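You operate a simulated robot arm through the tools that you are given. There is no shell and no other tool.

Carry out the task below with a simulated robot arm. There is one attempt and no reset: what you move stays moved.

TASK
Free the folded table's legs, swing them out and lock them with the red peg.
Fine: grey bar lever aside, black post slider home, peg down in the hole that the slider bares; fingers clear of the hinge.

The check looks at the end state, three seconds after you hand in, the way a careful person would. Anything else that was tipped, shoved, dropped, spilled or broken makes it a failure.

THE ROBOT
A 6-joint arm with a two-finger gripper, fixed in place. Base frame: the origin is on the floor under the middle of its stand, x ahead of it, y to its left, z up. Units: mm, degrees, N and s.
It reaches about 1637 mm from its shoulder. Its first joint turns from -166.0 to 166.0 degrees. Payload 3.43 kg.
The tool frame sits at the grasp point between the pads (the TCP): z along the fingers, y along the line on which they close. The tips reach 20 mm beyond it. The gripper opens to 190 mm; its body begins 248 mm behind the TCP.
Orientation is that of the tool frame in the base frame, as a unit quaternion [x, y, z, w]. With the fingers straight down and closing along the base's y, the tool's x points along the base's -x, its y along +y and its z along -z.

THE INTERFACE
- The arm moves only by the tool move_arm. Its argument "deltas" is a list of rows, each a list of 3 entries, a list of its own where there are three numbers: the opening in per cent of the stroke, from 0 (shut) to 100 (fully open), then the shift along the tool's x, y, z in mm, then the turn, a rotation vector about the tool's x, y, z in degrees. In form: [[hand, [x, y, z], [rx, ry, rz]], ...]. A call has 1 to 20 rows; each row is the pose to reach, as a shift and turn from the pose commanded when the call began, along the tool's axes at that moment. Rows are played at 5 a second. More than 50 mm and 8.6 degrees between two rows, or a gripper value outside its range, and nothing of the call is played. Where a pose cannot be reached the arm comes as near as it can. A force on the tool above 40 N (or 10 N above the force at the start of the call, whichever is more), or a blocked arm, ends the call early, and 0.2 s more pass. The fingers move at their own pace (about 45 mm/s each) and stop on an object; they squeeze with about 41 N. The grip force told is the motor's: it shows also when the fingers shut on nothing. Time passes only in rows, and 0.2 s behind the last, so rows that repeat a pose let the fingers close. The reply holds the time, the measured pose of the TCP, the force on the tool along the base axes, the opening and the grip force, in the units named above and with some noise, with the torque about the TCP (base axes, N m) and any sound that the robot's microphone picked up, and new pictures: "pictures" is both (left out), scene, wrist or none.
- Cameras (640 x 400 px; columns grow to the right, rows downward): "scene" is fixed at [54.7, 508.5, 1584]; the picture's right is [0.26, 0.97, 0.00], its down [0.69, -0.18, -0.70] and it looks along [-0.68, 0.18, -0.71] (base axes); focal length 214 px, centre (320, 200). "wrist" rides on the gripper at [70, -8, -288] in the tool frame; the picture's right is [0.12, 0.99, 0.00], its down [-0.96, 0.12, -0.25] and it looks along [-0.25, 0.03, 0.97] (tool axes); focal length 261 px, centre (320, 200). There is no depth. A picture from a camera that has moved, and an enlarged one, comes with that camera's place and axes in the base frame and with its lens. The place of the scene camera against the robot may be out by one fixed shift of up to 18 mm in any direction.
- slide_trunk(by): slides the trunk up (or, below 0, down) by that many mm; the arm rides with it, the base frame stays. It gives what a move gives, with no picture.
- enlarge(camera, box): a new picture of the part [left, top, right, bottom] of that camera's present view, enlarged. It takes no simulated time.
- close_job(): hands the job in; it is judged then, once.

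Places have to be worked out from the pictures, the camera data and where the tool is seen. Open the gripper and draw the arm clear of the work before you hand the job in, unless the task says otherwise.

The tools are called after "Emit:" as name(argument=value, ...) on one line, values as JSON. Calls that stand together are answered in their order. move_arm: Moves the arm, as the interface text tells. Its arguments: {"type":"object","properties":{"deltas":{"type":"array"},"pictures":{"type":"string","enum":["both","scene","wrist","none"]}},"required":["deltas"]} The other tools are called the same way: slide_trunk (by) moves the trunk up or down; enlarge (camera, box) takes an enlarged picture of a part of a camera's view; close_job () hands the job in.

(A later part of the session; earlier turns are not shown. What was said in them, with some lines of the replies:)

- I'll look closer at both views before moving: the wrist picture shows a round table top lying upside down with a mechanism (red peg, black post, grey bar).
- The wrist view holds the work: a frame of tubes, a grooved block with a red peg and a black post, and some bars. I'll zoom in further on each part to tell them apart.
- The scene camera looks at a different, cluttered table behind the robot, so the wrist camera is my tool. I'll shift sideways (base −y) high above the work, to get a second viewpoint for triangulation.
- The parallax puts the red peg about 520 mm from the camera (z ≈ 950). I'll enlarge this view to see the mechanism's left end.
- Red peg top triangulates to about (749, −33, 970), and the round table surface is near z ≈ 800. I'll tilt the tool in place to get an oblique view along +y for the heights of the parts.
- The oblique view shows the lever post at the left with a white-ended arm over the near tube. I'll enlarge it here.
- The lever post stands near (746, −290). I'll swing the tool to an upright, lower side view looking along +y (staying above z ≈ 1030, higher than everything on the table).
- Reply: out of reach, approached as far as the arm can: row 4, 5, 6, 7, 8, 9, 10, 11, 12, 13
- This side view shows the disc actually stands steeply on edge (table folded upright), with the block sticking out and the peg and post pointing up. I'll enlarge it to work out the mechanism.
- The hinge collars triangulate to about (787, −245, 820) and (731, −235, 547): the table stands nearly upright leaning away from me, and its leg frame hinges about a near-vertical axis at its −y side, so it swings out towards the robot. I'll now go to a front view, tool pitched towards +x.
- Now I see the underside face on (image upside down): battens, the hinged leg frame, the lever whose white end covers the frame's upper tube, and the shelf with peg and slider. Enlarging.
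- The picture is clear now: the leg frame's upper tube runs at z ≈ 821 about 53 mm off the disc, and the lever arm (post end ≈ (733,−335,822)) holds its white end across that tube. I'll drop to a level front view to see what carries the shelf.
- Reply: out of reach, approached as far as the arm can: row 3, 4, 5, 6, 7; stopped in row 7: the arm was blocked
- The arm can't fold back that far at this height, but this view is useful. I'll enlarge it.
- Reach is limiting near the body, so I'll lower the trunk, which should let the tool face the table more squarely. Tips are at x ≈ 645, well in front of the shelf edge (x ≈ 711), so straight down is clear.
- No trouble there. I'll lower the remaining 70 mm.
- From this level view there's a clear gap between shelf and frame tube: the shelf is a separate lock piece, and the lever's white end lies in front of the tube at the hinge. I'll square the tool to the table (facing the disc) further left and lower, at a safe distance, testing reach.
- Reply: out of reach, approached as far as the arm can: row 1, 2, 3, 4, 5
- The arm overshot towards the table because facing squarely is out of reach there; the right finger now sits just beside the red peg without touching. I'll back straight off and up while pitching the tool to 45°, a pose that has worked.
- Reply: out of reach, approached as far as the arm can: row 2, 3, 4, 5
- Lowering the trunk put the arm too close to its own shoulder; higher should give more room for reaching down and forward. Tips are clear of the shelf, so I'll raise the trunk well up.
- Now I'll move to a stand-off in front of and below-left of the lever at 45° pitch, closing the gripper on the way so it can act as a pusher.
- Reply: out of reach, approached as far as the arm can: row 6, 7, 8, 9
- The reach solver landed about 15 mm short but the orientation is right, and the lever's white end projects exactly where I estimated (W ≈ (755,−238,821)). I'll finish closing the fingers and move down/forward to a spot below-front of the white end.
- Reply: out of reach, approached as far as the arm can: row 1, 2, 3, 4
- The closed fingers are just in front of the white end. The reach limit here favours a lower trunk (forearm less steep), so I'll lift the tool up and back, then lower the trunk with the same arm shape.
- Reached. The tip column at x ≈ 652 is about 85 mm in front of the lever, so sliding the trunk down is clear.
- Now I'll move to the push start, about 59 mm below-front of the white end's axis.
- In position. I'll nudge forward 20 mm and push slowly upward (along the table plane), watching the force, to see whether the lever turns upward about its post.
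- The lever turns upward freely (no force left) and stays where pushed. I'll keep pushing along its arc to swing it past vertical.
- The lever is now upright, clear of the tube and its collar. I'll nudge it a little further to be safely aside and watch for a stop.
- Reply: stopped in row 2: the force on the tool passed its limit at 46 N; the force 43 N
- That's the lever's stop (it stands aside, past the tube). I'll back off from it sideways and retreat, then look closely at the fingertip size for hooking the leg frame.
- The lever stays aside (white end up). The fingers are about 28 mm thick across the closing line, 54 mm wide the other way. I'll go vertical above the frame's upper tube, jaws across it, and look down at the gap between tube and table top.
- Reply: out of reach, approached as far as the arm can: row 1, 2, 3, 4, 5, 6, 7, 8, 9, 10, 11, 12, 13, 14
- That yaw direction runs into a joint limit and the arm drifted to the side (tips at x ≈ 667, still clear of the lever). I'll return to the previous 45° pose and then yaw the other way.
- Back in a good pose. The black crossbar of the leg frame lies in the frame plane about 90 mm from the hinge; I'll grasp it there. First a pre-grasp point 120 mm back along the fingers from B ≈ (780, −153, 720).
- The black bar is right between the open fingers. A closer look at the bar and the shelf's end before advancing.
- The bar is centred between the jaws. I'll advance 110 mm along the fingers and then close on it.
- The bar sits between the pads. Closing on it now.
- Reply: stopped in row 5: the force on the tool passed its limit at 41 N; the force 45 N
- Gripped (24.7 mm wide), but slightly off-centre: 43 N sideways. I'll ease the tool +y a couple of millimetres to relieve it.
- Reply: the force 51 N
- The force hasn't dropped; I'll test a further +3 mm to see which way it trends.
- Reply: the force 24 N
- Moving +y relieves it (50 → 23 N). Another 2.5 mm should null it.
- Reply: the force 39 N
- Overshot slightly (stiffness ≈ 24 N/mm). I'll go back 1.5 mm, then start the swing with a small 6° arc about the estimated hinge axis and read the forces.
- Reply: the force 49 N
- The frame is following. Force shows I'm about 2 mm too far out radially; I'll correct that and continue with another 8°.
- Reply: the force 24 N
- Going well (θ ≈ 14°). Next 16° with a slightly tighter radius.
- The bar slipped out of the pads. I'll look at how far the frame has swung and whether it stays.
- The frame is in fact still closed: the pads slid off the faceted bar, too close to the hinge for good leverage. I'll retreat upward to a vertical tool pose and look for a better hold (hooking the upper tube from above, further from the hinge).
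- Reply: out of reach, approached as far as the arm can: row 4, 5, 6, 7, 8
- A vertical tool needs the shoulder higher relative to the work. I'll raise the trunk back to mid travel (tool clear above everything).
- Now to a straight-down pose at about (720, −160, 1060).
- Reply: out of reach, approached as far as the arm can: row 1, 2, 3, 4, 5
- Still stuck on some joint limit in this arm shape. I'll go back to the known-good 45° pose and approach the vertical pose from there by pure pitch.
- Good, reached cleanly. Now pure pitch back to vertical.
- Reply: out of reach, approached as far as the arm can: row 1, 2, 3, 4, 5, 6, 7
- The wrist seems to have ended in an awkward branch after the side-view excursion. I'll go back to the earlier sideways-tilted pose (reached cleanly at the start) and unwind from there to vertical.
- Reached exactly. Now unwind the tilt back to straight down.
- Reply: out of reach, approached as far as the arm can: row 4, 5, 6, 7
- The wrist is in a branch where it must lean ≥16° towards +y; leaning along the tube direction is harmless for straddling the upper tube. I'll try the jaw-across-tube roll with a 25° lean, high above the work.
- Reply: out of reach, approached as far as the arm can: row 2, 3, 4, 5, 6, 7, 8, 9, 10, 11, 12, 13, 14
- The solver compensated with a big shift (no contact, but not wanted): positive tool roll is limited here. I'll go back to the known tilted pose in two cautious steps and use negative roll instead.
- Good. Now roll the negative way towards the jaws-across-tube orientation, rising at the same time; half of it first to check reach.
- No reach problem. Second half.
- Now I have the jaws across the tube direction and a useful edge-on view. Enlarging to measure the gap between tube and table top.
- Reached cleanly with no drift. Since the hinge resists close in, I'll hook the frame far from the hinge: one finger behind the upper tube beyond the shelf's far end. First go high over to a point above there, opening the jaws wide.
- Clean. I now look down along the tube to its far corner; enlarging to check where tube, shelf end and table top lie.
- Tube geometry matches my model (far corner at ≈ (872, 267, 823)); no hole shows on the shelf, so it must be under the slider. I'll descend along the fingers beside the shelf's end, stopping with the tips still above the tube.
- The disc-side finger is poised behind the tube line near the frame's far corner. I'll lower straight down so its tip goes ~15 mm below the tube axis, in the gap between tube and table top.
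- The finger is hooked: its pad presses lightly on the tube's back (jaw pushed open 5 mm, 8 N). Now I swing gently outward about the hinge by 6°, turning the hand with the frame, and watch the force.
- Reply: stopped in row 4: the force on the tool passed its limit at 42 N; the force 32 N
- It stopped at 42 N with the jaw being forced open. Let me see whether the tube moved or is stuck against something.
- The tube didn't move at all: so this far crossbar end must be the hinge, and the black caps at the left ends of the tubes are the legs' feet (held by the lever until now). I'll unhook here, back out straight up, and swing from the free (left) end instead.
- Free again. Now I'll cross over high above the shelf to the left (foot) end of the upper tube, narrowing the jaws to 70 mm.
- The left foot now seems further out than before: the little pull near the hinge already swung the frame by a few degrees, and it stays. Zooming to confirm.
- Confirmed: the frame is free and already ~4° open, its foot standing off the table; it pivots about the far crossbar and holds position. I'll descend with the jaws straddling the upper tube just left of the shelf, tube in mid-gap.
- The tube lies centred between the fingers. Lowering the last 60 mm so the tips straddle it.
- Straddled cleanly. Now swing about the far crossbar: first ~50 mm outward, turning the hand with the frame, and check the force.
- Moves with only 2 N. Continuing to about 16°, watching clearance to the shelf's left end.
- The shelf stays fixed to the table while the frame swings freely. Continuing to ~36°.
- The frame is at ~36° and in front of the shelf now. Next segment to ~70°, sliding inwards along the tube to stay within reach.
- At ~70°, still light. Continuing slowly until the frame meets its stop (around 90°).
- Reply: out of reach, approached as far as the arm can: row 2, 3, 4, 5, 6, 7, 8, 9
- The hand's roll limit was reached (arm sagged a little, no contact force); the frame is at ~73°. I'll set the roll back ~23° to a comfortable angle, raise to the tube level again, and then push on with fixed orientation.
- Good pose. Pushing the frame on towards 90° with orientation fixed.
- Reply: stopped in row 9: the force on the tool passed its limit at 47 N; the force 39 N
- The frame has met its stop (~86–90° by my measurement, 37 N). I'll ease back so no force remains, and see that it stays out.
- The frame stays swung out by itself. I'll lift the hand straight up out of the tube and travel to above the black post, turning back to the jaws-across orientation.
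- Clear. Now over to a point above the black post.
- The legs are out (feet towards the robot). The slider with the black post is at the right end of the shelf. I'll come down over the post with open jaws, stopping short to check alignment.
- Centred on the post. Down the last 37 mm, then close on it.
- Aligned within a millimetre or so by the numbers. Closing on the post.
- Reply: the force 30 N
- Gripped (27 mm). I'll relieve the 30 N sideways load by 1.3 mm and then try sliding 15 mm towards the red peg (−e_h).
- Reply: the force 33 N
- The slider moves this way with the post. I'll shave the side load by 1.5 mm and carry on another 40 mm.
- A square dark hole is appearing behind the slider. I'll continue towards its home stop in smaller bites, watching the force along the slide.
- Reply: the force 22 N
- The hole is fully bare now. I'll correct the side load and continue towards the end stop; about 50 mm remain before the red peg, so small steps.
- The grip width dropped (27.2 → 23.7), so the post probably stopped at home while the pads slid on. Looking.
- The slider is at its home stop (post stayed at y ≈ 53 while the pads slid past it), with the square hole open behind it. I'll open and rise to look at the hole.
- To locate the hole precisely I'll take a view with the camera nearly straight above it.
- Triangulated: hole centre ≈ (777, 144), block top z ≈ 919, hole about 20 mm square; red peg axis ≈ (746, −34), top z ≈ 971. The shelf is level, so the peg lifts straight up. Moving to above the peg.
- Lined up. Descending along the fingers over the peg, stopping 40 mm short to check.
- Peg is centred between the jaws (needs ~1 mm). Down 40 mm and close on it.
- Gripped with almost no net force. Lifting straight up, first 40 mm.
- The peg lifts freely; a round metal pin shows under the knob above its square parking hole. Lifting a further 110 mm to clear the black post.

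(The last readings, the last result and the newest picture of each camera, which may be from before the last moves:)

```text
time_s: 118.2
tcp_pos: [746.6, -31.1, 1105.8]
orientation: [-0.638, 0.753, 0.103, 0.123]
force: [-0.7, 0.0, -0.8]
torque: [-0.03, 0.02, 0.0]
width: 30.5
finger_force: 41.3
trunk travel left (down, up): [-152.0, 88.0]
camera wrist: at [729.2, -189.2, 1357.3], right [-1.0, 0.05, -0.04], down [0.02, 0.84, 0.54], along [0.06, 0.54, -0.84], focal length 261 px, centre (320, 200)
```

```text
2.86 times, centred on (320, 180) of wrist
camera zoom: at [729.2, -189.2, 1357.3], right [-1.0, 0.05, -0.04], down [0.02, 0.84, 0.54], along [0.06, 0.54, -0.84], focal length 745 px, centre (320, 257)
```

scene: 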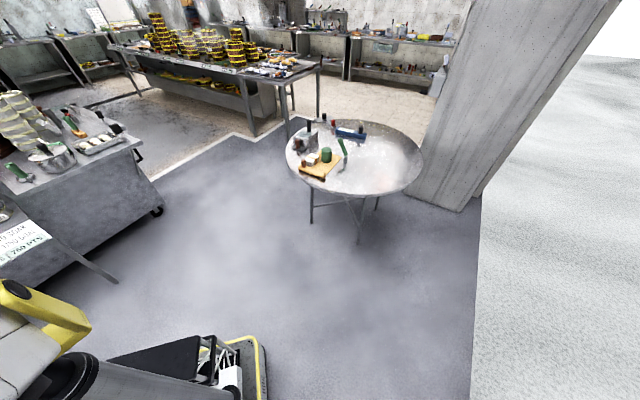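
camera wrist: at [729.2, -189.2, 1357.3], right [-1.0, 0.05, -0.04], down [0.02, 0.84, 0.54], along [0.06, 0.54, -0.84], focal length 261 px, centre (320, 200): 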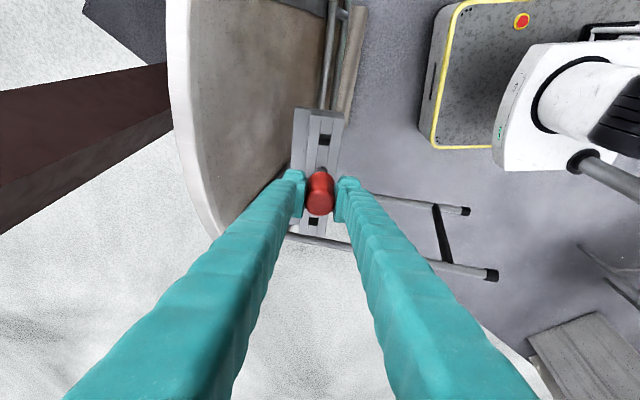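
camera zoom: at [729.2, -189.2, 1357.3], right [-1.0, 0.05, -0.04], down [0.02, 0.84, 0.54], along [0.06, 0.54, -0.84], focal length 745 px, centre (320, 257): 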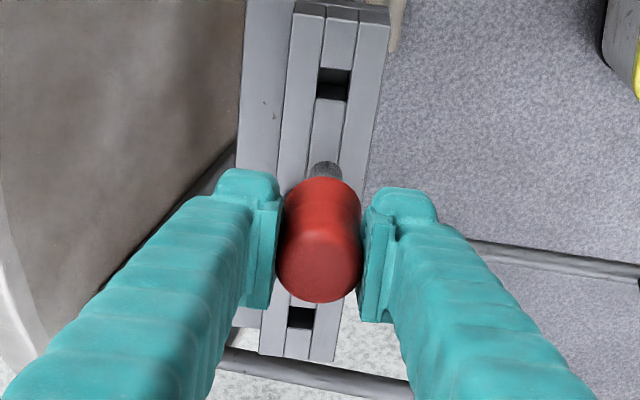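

Both square holes are visible; measured in one picture the target hole is (31.2, 178.0) mm from the parking hole. Moving the peg by exactly that, at height.

Emit:
move_arm(deltas=[[0, [-28.6, -0.2, 9.5], [0, 0, 0]], [0, [-57.1, -0.5, 19], [0, 0, 0]], [0, [-85.7, -0.7, 28.5], [0, 0, 0]], [0, [-114.3, -0.9, 38], [0, 0, 0]], [0, [-142.8, -1.2, 47.5], [0, 0, 0]], [0, [-171.4, -1.4, 57], [0, 0, 0]], [0, [-171.4, -1.4, 57], [0, 0, 0]]], pictures="wrist")

Emit:
enlarge(camera="wrist", box=[260, 60, 380, 230])

```text
time_s: 119.8
tcp_pos: [779.1, 145.7, 1109.0]
orientation: [-0.637, 0.754, 0.103, 0.123]
force: [-0.4, -0.9, -0.5]
torque: [0.01, -0.01, 0.02]
width: 30.3
finger_force: 40.6
trunk travel left (down, up): [-152.0, 88.0]
camera wrist: at [760.6, -11.7, 1358.9], right [-1.0, 0.05, -0.04], down [0.02, 0.84, 0.54], along [0.06, 0.54, -0.84], focal length 261 px, centre (320, 200)
```

wrist: 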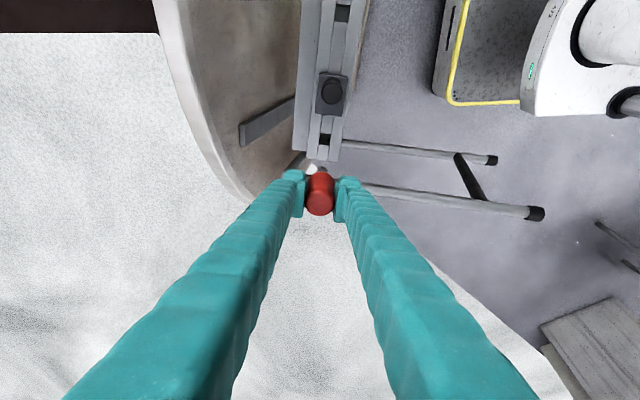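

```text
2.35 times, centred on (320, 145) of wrist
camera zoom: at [760.6, -11.7, 1358.9], right [-1.0, 0.05, -0.04], down [0.02, 0.84, 0.54], along [0.06, 0.54, -0.84], focal length 613 px, centre (320, 329)
```

zoom: 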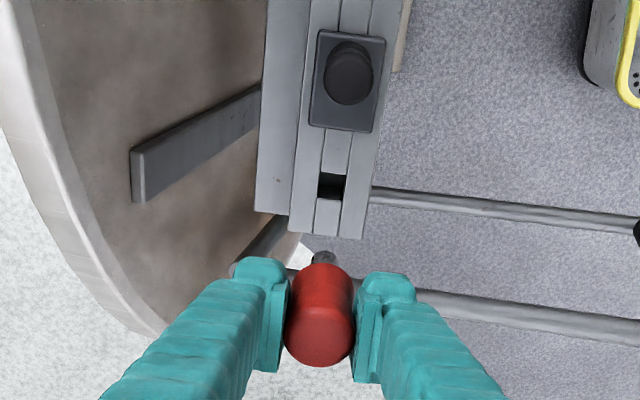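

The target hole now sits at exactly the same picture spot as the parking hole did under the lifted peg, so the transfer is accurate. Lowering straight down 95 mm and checking before insertion.

Emit:
move_arm(deltas=[[0, [6, 0.1, 18], [0, 0, 0]], [0, [12, 0.1, 36], [0, 0, 0]], [0, [18, 0.2, 54], [0, 0, 0]], [0, [24, 0.3, 72], [0, 0, 0]], [0, [30, 0.3, 90], [0, 0, 0]], [0, [30, 0.3, 90], [0, 0, 0]]], pictures="wrist")

Emit:
enlarge(camera="wrist", box=[260, 100, 380, 250])

Emit:
enlarge(camera="wrist", box=[290, 140, 350, 200])

```text
time_s: 121.2
tcp_pos: [778.1, 144.6, 1011.7]
orientation: [-0.638, 0.753, 0.103, 0.123]
force: [-0.1, 0.6, -1.2]
torque: [0.03, 0.01, 0.0]
width: 30.4
finger_force: 41.4
trunk travel left (down, up): [-152.0, 88.0]
camera wrist: at [759.9, -11.1, 1263.4], right [-1.0, 0.05, -0.04], down [0.02, 0.84, 0.54], along [0.06, 0.54, -0.84], focal length 261 px, centre (320, 200)
```

wrist: 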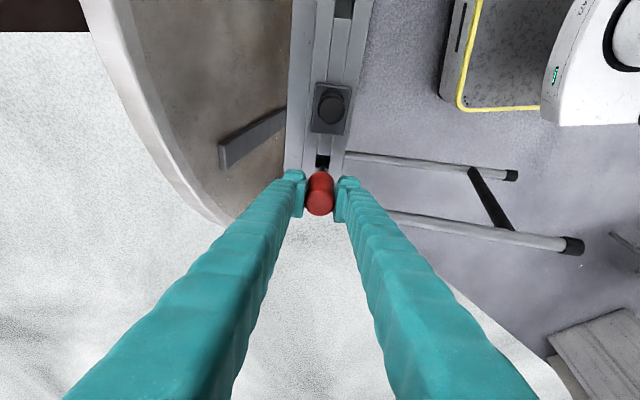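

```text
2.67 times, centred on (320, 175) of wrist
camera zoom: at [759.9, -11.1, 1263.4], right [-1.0, 0.05, -0.04], down [0.02, 0.84, 0.54], along [0.06, 0.54, -0.84], focal length 695 px, centre (320, 267)
```

zoom: 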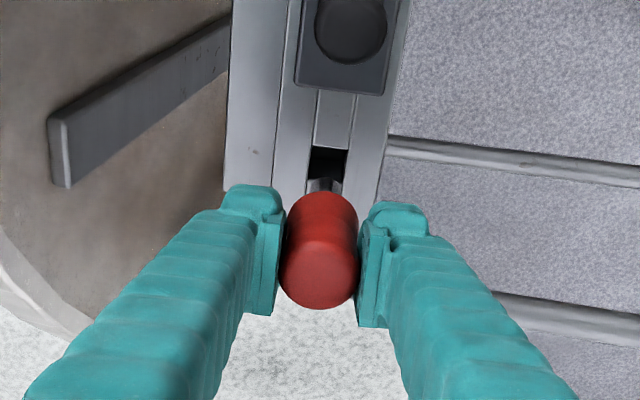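

```text
6.67 times, centred on (320, 170) of wrist
camera zoom: at [759.9, -11.1, 1263.4], right [-1.0, 0.05, -0.04], down [0.02, 0.84, 0.54], along [0.06, 0.54, -0.84], focal length 1738 px, centre (320, 400)
```

zoom: 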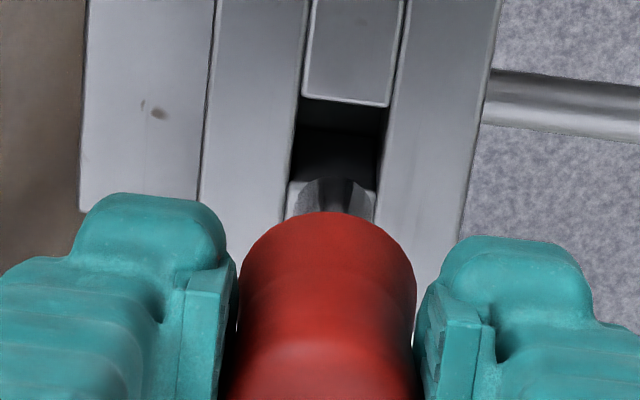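

Seen close up, the pin is centred across the hole. Lowering slowly into it for the remaining 54 mm.

Emit:
move_arm(deltas=[[0, [2.5, 0, 7.6], [0, 0, 0]], [0, [5, 0, 15.2], [0, 0, 0]], [0, [7.6, 0, 22.8], [0, 0, 0]], [0, [9.5, 0.1, 28.4], [0, 0, 0]], [0, [11.4, 0.1, 34.1], [0, 0, 0]], [0, [13.2, 0.1, 39.8], [0, 0, 0]], [0, [15.1, 0.2, 45.5], [0, 0, 0]], [0, [16.4, 0.2, 49.3], [0, 0, 0]], [0, [16.4, 0.2, 49.3], [0, 0, 0]]], pictures="wrist")

Emit:
enlarge(camera="wrist", box=[260, 100, 380, 250])

```text
time_s: 123.2
tcp_pos: [776.3, 145.8, 960.6]
orientation: [-0.638, 0.753, 0.103, 0.123]
force: [-0.3, -0.5, -1.3]
torque: [0.02, -0.02, 0.03]
width: 30.7
finger_force: 41.2
trunk travel left (down, up): [-152.0, 88.0]
camera wrist: at [759.9, -11.3, 1211.4], right [-1.0, 0.05, -0.04], down [0.02, 0.84, 0.54], along [0.06, 0.54, -0.84], focal length 261 px, centre (320, 200)
```

wrist: 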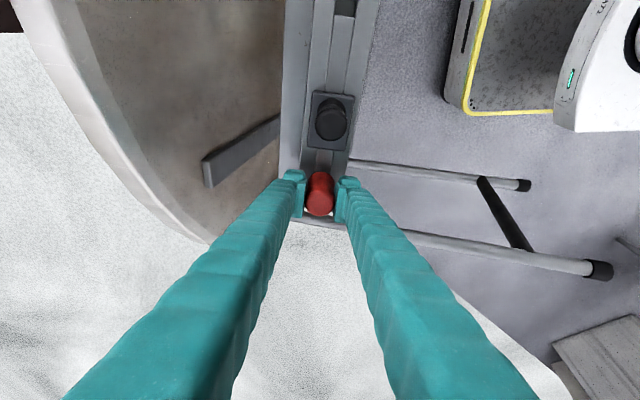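

```text
2.67 times, centred on (320, 175) of wrist
camera zoom: at [759.9, -11.3, 1211.4], right [-1.0, 0.05, -0.04], down [0.02, 0.84, 0.54], along [0.06, 0.54, -0.84], focal length 695 px, centre (320, 267)
```

zoom: 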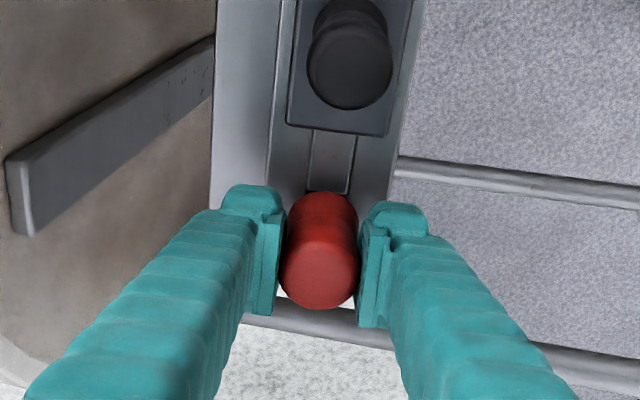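

The pin went in without resistance; about 4 mm remain to the original seated height. Lowering that with small steps.

Emit:
move_arm(deltas=[[0, [0.6, 0, 1.9], [0, 0, 0]], [0, [1.1, 0, 3.3], [0, 0, 0]], [0, [1.3, 0, 4], [0, 0, 0]], [0, [1.3, 0, 4], [0, 0, 0]]], pictures="none")

```text
time_s: 124.2
tcp_pos: [778.0, 145.3, 957.9]
orientation: [-0.637, 0.754, 0.103, 0.124]
force: [1.9, -0.3, 7.3]
torque: [-0.08, -0.1, 0.01]
width: 30.8
finger_force: 41.5
trunk travel left (down, up): [-152.0, 88.0]
```

Seated (7 N of upward reaction). Opening the jaws and backing straight out.

Emit:
move_arm(deltas=[[10, [0, 0, 0], [0, 0, 0]], [20, [0, 0, 0], [0, 0, 0]], [30, [0, 0, 0], [0, 0, 0]], [37, [0, 0, 0], [0, 0, 0]], [37, [0, 0, 0], [0, 0, 0]], [37, [-6, 0, -19], [0, 0, 0]], [37, [-12.6, 0, -38], [0, 0, 0]], [37, [-25, 0, -76], [0, 0, 0]], [37, [-38, 0, -114], [0, 0, 0]], [37, [-47, 0, -142], [0, 0, 0]], [37, [-47, 0, -142], [0, 0, 0]]], pictures="wrist")

Emit:
enlarge(camera="wrist", box=[250, 0, 400, 200])

```text
time_s: 126.6
tcp_pos: [777.6, 144.8, 1105.7]
orientation: [-0.638, 0.753, 0.103, 0.123]
force: [0.3, 0.1, 0.3]
torque: [0.0, 0.0, 0.02]
width: 70.2
finger_force: 0.1
trunk travel left (down, up): [-152.0, 88.0]
camera wrist: at [760.4, -11.8, 1357.3], right [-1.0, 0.05, -0.04], down [0.02, 0.84, 0.54], along [0.06, 0.54, -0.84], focal length 261 px, centre (320, 200)
```

wrist: 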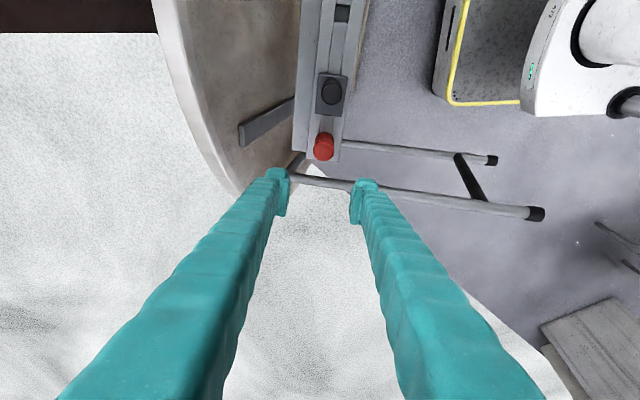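

```text
2.00 times, centred on (325, 100) of wrist
camera zoom: at [760.4, -11.8, 1357.3], right [-1.0, 0.05, -0.04], down [0.02, 0.84, 0.54], along [0.06, 0.54, -0.84], focal length 521 px, centre (310, 400)
```

zoom: 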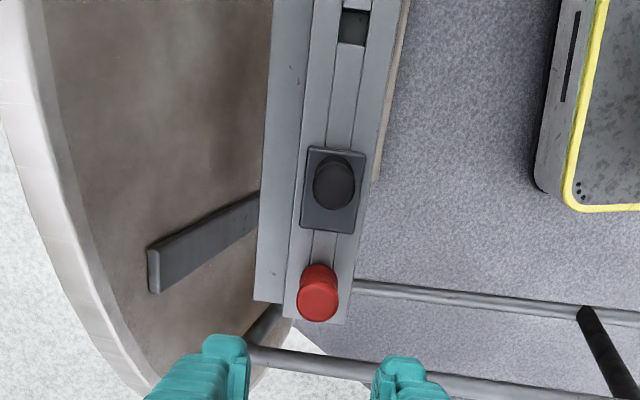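

The peg stands in the hole next to the homed slider. To be sure I didn't drag the slider while releasing it, I'll grip the post once more and press it gently home.

Emit:
move_arm(deltas=[[37, [32, 0.4, -5.6], [0, 0, 0]], [37, [64, 0.8, -11.2], [0, 0, 0]], [37, [96, 1.2, -16.8], [0, 0, 0]], [37, [127.5, 1.6, -22.4], [0, 0, 0]], [37, [127.5, 1.6, -22.4], [0, 0, 0]]], pictures="wrist")

Emit:
enlarge(camera="wrist", box=[250, 80, 400, 260])

```text
time_s: 127.8
tcp_pos: [753.9, 18.9, 1086.6]
orientation: [-0.637, 0.754, 0.103, 0.123]
force: [0.2, 1.0, -0.3]
torque: [0.0, 0.02, -0.01]
width: 70.2
finger_force: 0.1
trunk travel left (down, up): [-152.0, 88.0]
camera wrist: at [736.3, -137.5, 1338.4], right [-1.0, 0.05, -0.04], down [0.02, 0.84, 0.54], along [0.06, 0.54, -0.84], focal length 261 px, centre (320, 200)
```

wrist: 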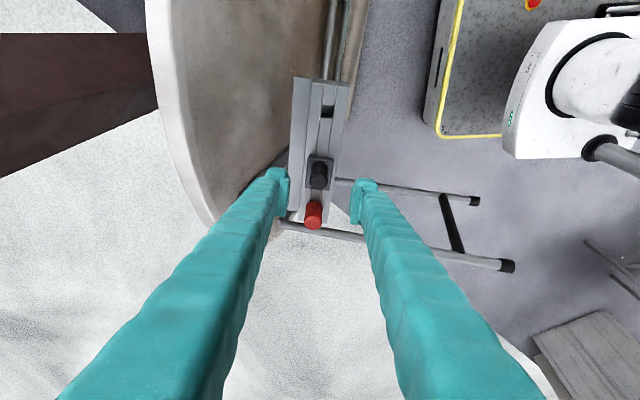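

```text
2.22 times, centred on (325, 170) of wrist
camera zoom: at [736.3, -137.5, 1338.4], right [-1.0, 0.05, -0.04], down [0.02, 0.84, 0.54], along [0.06, 0.54, -0.84], focal length 579 px, centre (309, 267)
```

zoom: 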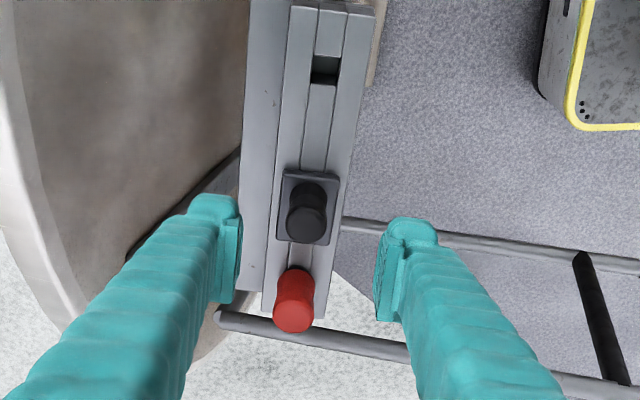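

Post is at y ≈ 56, peg well clear. Descending onto the post.

Emit:
move_arm(deltas=[[37, [0, 0, 40], [0, 0, 0]], [37, [0, 0, 80], [0, 0, 0]], [37, [0, -0.5, 119], [0, 0, 0]], [37, [0, -0.5, 119], [0, 0, 0]], [28, [0, -0.5, 119], [0, 0, 0]], [22, [0, -0.5, 119], [0, 0, 0]], [12, [0, -0.5, 119], [0, 0, 0]], [0, [0, -0.5, 119], [0, 0, 0]], [0, [0, -0.5, 119], [0, 0, 0]]], pictures="wrist")

```text
time_s: 129.8
tcp_pos: [761.5, 57.1, 974.5]
orientation: [-0.638, 0.753, 0.103, 0.123]
force: [9.7, -1.0, 0.1]
torque: [0.0, -0.08, 0.02]
width: 27.6
finger_force: 45.0
trunk travel left (down, up): [-152.0, 88.0]
camera wrist: at [744.0, -100.4, 1224.7], right [-1.0, 0.05, -0.04], down [0.02, 0.84, 0.54], along [0.06, 0.54, -0.84], focal length 261 px, centre (320, 200)
```

wrist: 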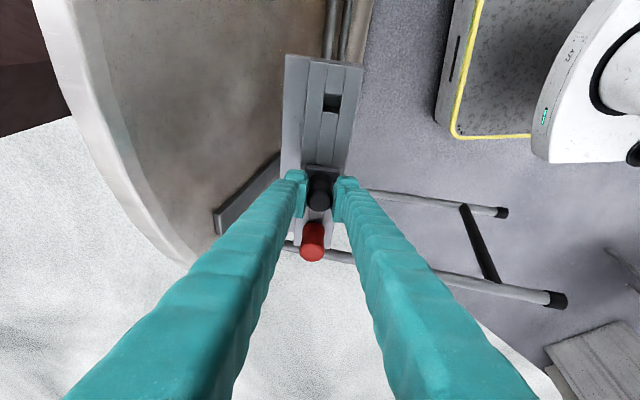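

Gripped. Pressing gently towards home, 8 mm in small steps.

Emit:
move_arm(deltas=[[0, [1.9, 0, -0.6], [0, 0, 0]], [0, [3.8, 0, -1.3], [0, 0, 0]], [0, [5.7, 0.1, -1.9], [0, 0, 0]], [0, [7.6, 0.1, -2.5], [0, 0, 0]]], pictures="wrist")

Emit:
enlarge(camera="wrist", box=[260, 120, 380, 250])

```text
time_s: 130.8
tcp_pos: [760.5, 51.1, 973.9]
orientation: [-0.638, 0.753, 0.104, 0.123]
force: [23.2, 28.9, 2.2]
torque: [0.27, -0.18, 0.04]
width: 27.6
finger_force: 45.1
trunk travel left (down, up): [-152.0, 88.0]
camera wrist: at [743.2, -105.4, 1224.4], right [-1.0, 0.05, -0.04], down [0.02, 0.84, 0.54], along [0.06, 0.54, -0.84], focal length 261 px, centre (320, 200)
```

wrist: 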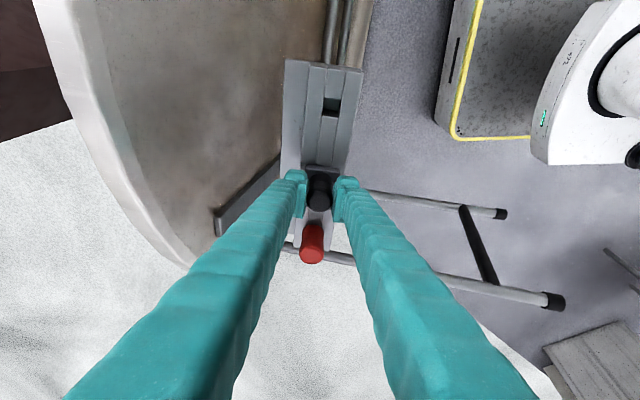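

```text
3.08 times, centred on (320, 185) of wrist
camera zoom: at [743.2, -105.4, 1224.4], right [-1.0, 0.05, -0.04], down [0.02, 0.84, 0.54], along [0.06, 0.54, -0.84], focal length 802 px, centre (320, 246)
```

zoom: 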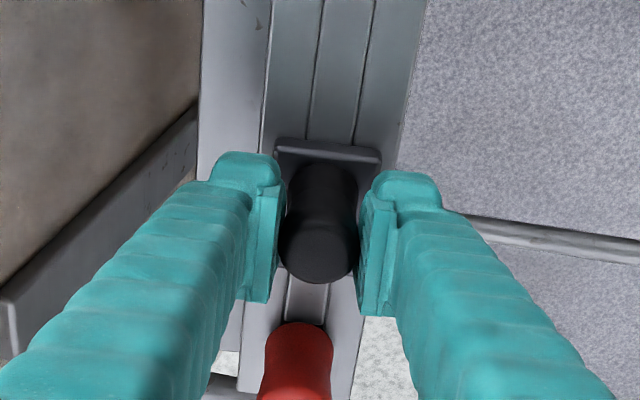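

It moved about 5–6 mm and now pushes back with 29 N: firmly home. Opening in place, then straight up.

Emit:
move_arm(deltas=[[10, [0, 0, 0], [0, 0, 0]], [25, [0, 0, 0], [0, 0, 0]], [37, [0, 0, 0], [0, 0, 0]], [37, [0, 0, 0], [0, 0, 0]], [37, [0, 0, 0], [0, 0, 0]], [37, [-3, 0, -9.5], [0, 0, 0]], [37, [-12.6, 0, -38], [0, 0, 0]], [37, [-25, 0, -76], [0, 0, 0]], [37, [-38, 0, -114], [0, 0, 0]], [37, [-47, 0, -142], [0, 0, 0]], [37, [-47, 0, -142], [0, 0, 0]]], pictures="wrist")

Emit:
enlarge(camera="wrist", box=[250, 50, 400, 230])

```text
time_s: 133.2
tcp_pos: [759.7, 48.2, 1123.1]
orientation: [-0.638, 0.753, 0.103, 0.123]
force: [-0.2, 0.1, -0.2]
torque: [0.04, 0.04, 0.0]
width: 70.5
finger_force: 0.1
trunk travel left (down, up): [-152.0, 88.0]
camera wrist: at [742.0, -108.4, 1374.2], right [-1.0, 0.05, -0.04], down [0.02, 0.84, 0.54], along [0.06, 0.54, -0.84], focal length 261 px, centre (320, 200)
```

wrist: 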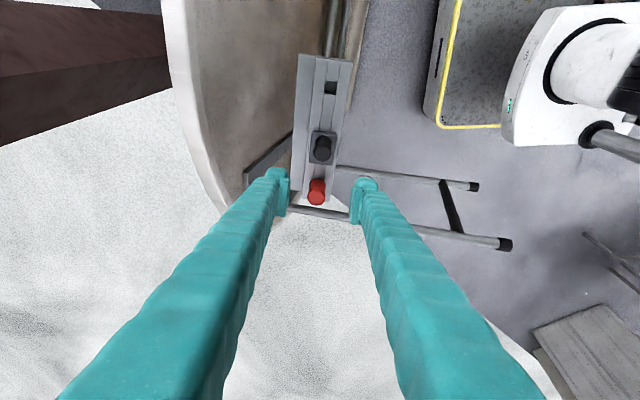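

```text
2.22 times, centred on (325, 140) of wrist
camera zoom: at [742.0, -108.4, 1374.2], right [-1.0, 0.05, -0.04], down [0.02, 0.84, 0.54], along [0.06, 0.54, -0.84], focal length 579 px, centre (309, 333)
```

zoom: 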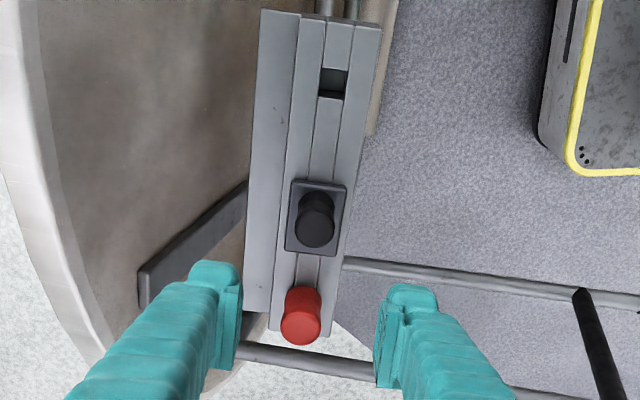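

Slider home, peg down in the bared hole beside it, legs out. I'll withdraw up and to the left, looking back over the lever as I go.

Emit:
move_arm(deltas=[[37, [36, 2, -14], [0, 0, 0]], [37, [72, 4, -29], [0, 0, 0]], [37, [108, 6.5, -43], [0, 0, 0]], [37, [144, 9, -58], [0, 0, 0]], [37, [179, 11, -72], [0, 0, 0]], [37, [215, 13, -87], [0, 0, 0]], [37, [251, 15, -101], [0, 0, 0]], [37, [251, 15, -101], [0, 0, 0]]], pictures="wrist")

Emit:
enlarge(camera="wrist", box=[180, 0, 380, 150])

Emit:
enlarge(camera="wrist", box=[240, 130, 520, 330])

```text
time_s: 135.0
tcp_pos: [699.3, -217.4, 1139.7]
orientation: [-0.638, 0.753, 0.104, 0.123]
force: [-0.2, 0.2, 0.1]
torque: [0.0, 0.0, 0.0]
width: 70.2
finger_force: 0.1
trunk travel left (down, up): [-152.0, 88.0]
camera wrist: at [682.3, -373.5, 1390.6], right [-1.0, 0.05, -0.04], down [0.02, 0.84, 0.54], along [0.06, 0.54, -0.84], focal length 261 px, centre (320, 200)
```

wrist: 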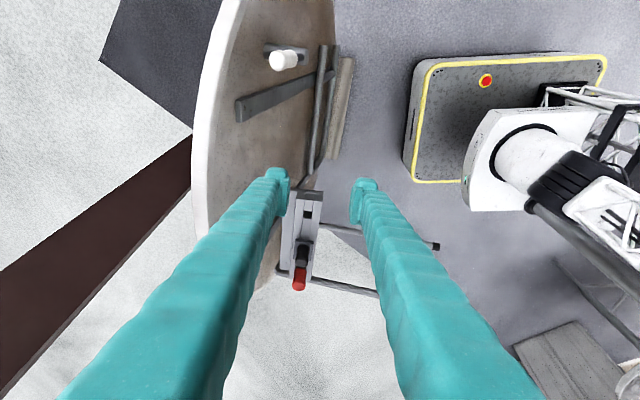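

```text
2.67 times, centred on (280, 75) of wrist
camera zoom: at [682.3, -373.5, 1390.6], right [-1.0, 0.05, -0.04], down [0.02, 0.84, 0.54], along [0.06, 0.54, -0.84], focal length 695 px, centre (427, 533)
```

zoom: 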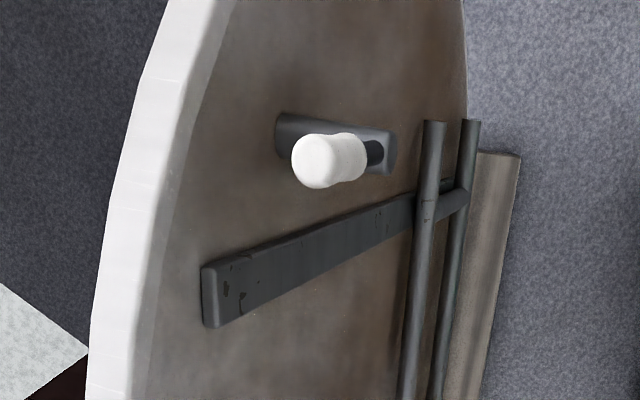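

```text
2.00 times, centred on (380, 230) of wrist
camera zoom: at [682.3, -373.5, 1390.6], right [-1.0, 0.05, -0.04], down [0.02, 0.84, 0.54], along [0.06, 0.54, -0.84], focal length 521 px, centre (200, 140)
```

zoom: 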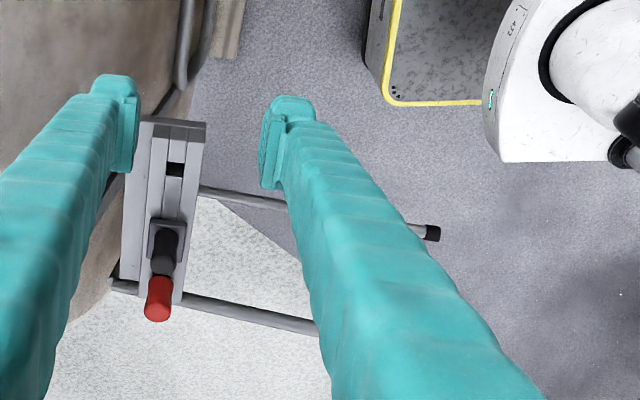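

The lever is still swung up out of the way, and everything looks as wanted. I'll raise the trunk to draw the arm well clear.

Emit:
slide_trunk(by=85)

Emit:
enlarge(camera="wrist", box=[220, 120, 520, 320])

```text
time_s: 136.2
tcp_pos: [699.5, -215.2, 1224.6]
orientation: [-0.638, 0.753, 0.104, 0.124]
force: [0.0, -0.2, -0.3]
torque: [-0.01, -0.02, 0.01]
width: 70.2
finger_force: 0.0
trunk travel left (down, up): [-237.0, 3.0]
```

```text
2.00 times, centred on (370, 220) of wrist
camera zoom: at [682.3, -373.2, 1475.6], right [-1.0, 0.05, -0.04], down [0.02, 0.84, 0.54], along [0.06, 0.54, -0.84], focal length 521 px, centre (220, 160)
```

zoom: 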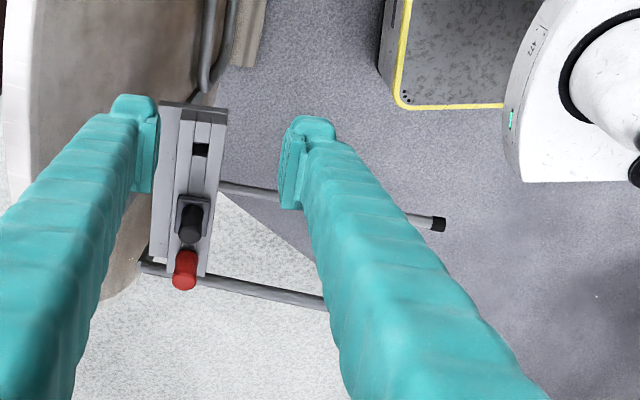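

The legs are swung out to their stop and holding. The lever is aside, the slider is home against its stop, and the red peg is seated in the hole the slider bared. The gripper is open and well above the work, so I'm handing in.

Emit:
close_job()

```text
The job is handed in.
```

I swung the folded table's legs out to their stop and locked them with the red peg, then handed the job in. I don't have the result of the check.

- **Lever:** pushed up and aside to its stop. It was still there in my last look.
- **Legs:** swung out to about 85–86°, where they hit a stop. They have stayed there since without holding.
- **Slider:** pressed home against its stop. I had dragged it back about 5 mm when I first let go of the post, so I gripped it again and pressed it home.
- **Peg:** the pin went into the bared hole without resistance and is seated.
- **Arm:** gripper open and raised well above the work.

I tried swinging the legs from the wrong end twice before I saw that the hinge is at the far crossbar. Once I pulled on the black bar and the grip slipped off. The second time, close to the hinge, one finger behind the upper tube reached 42 N, which is the hinge area you asked me to keep clear of. Nothing looked moved or damaged afterwards apart from the legs opening a few degrees.
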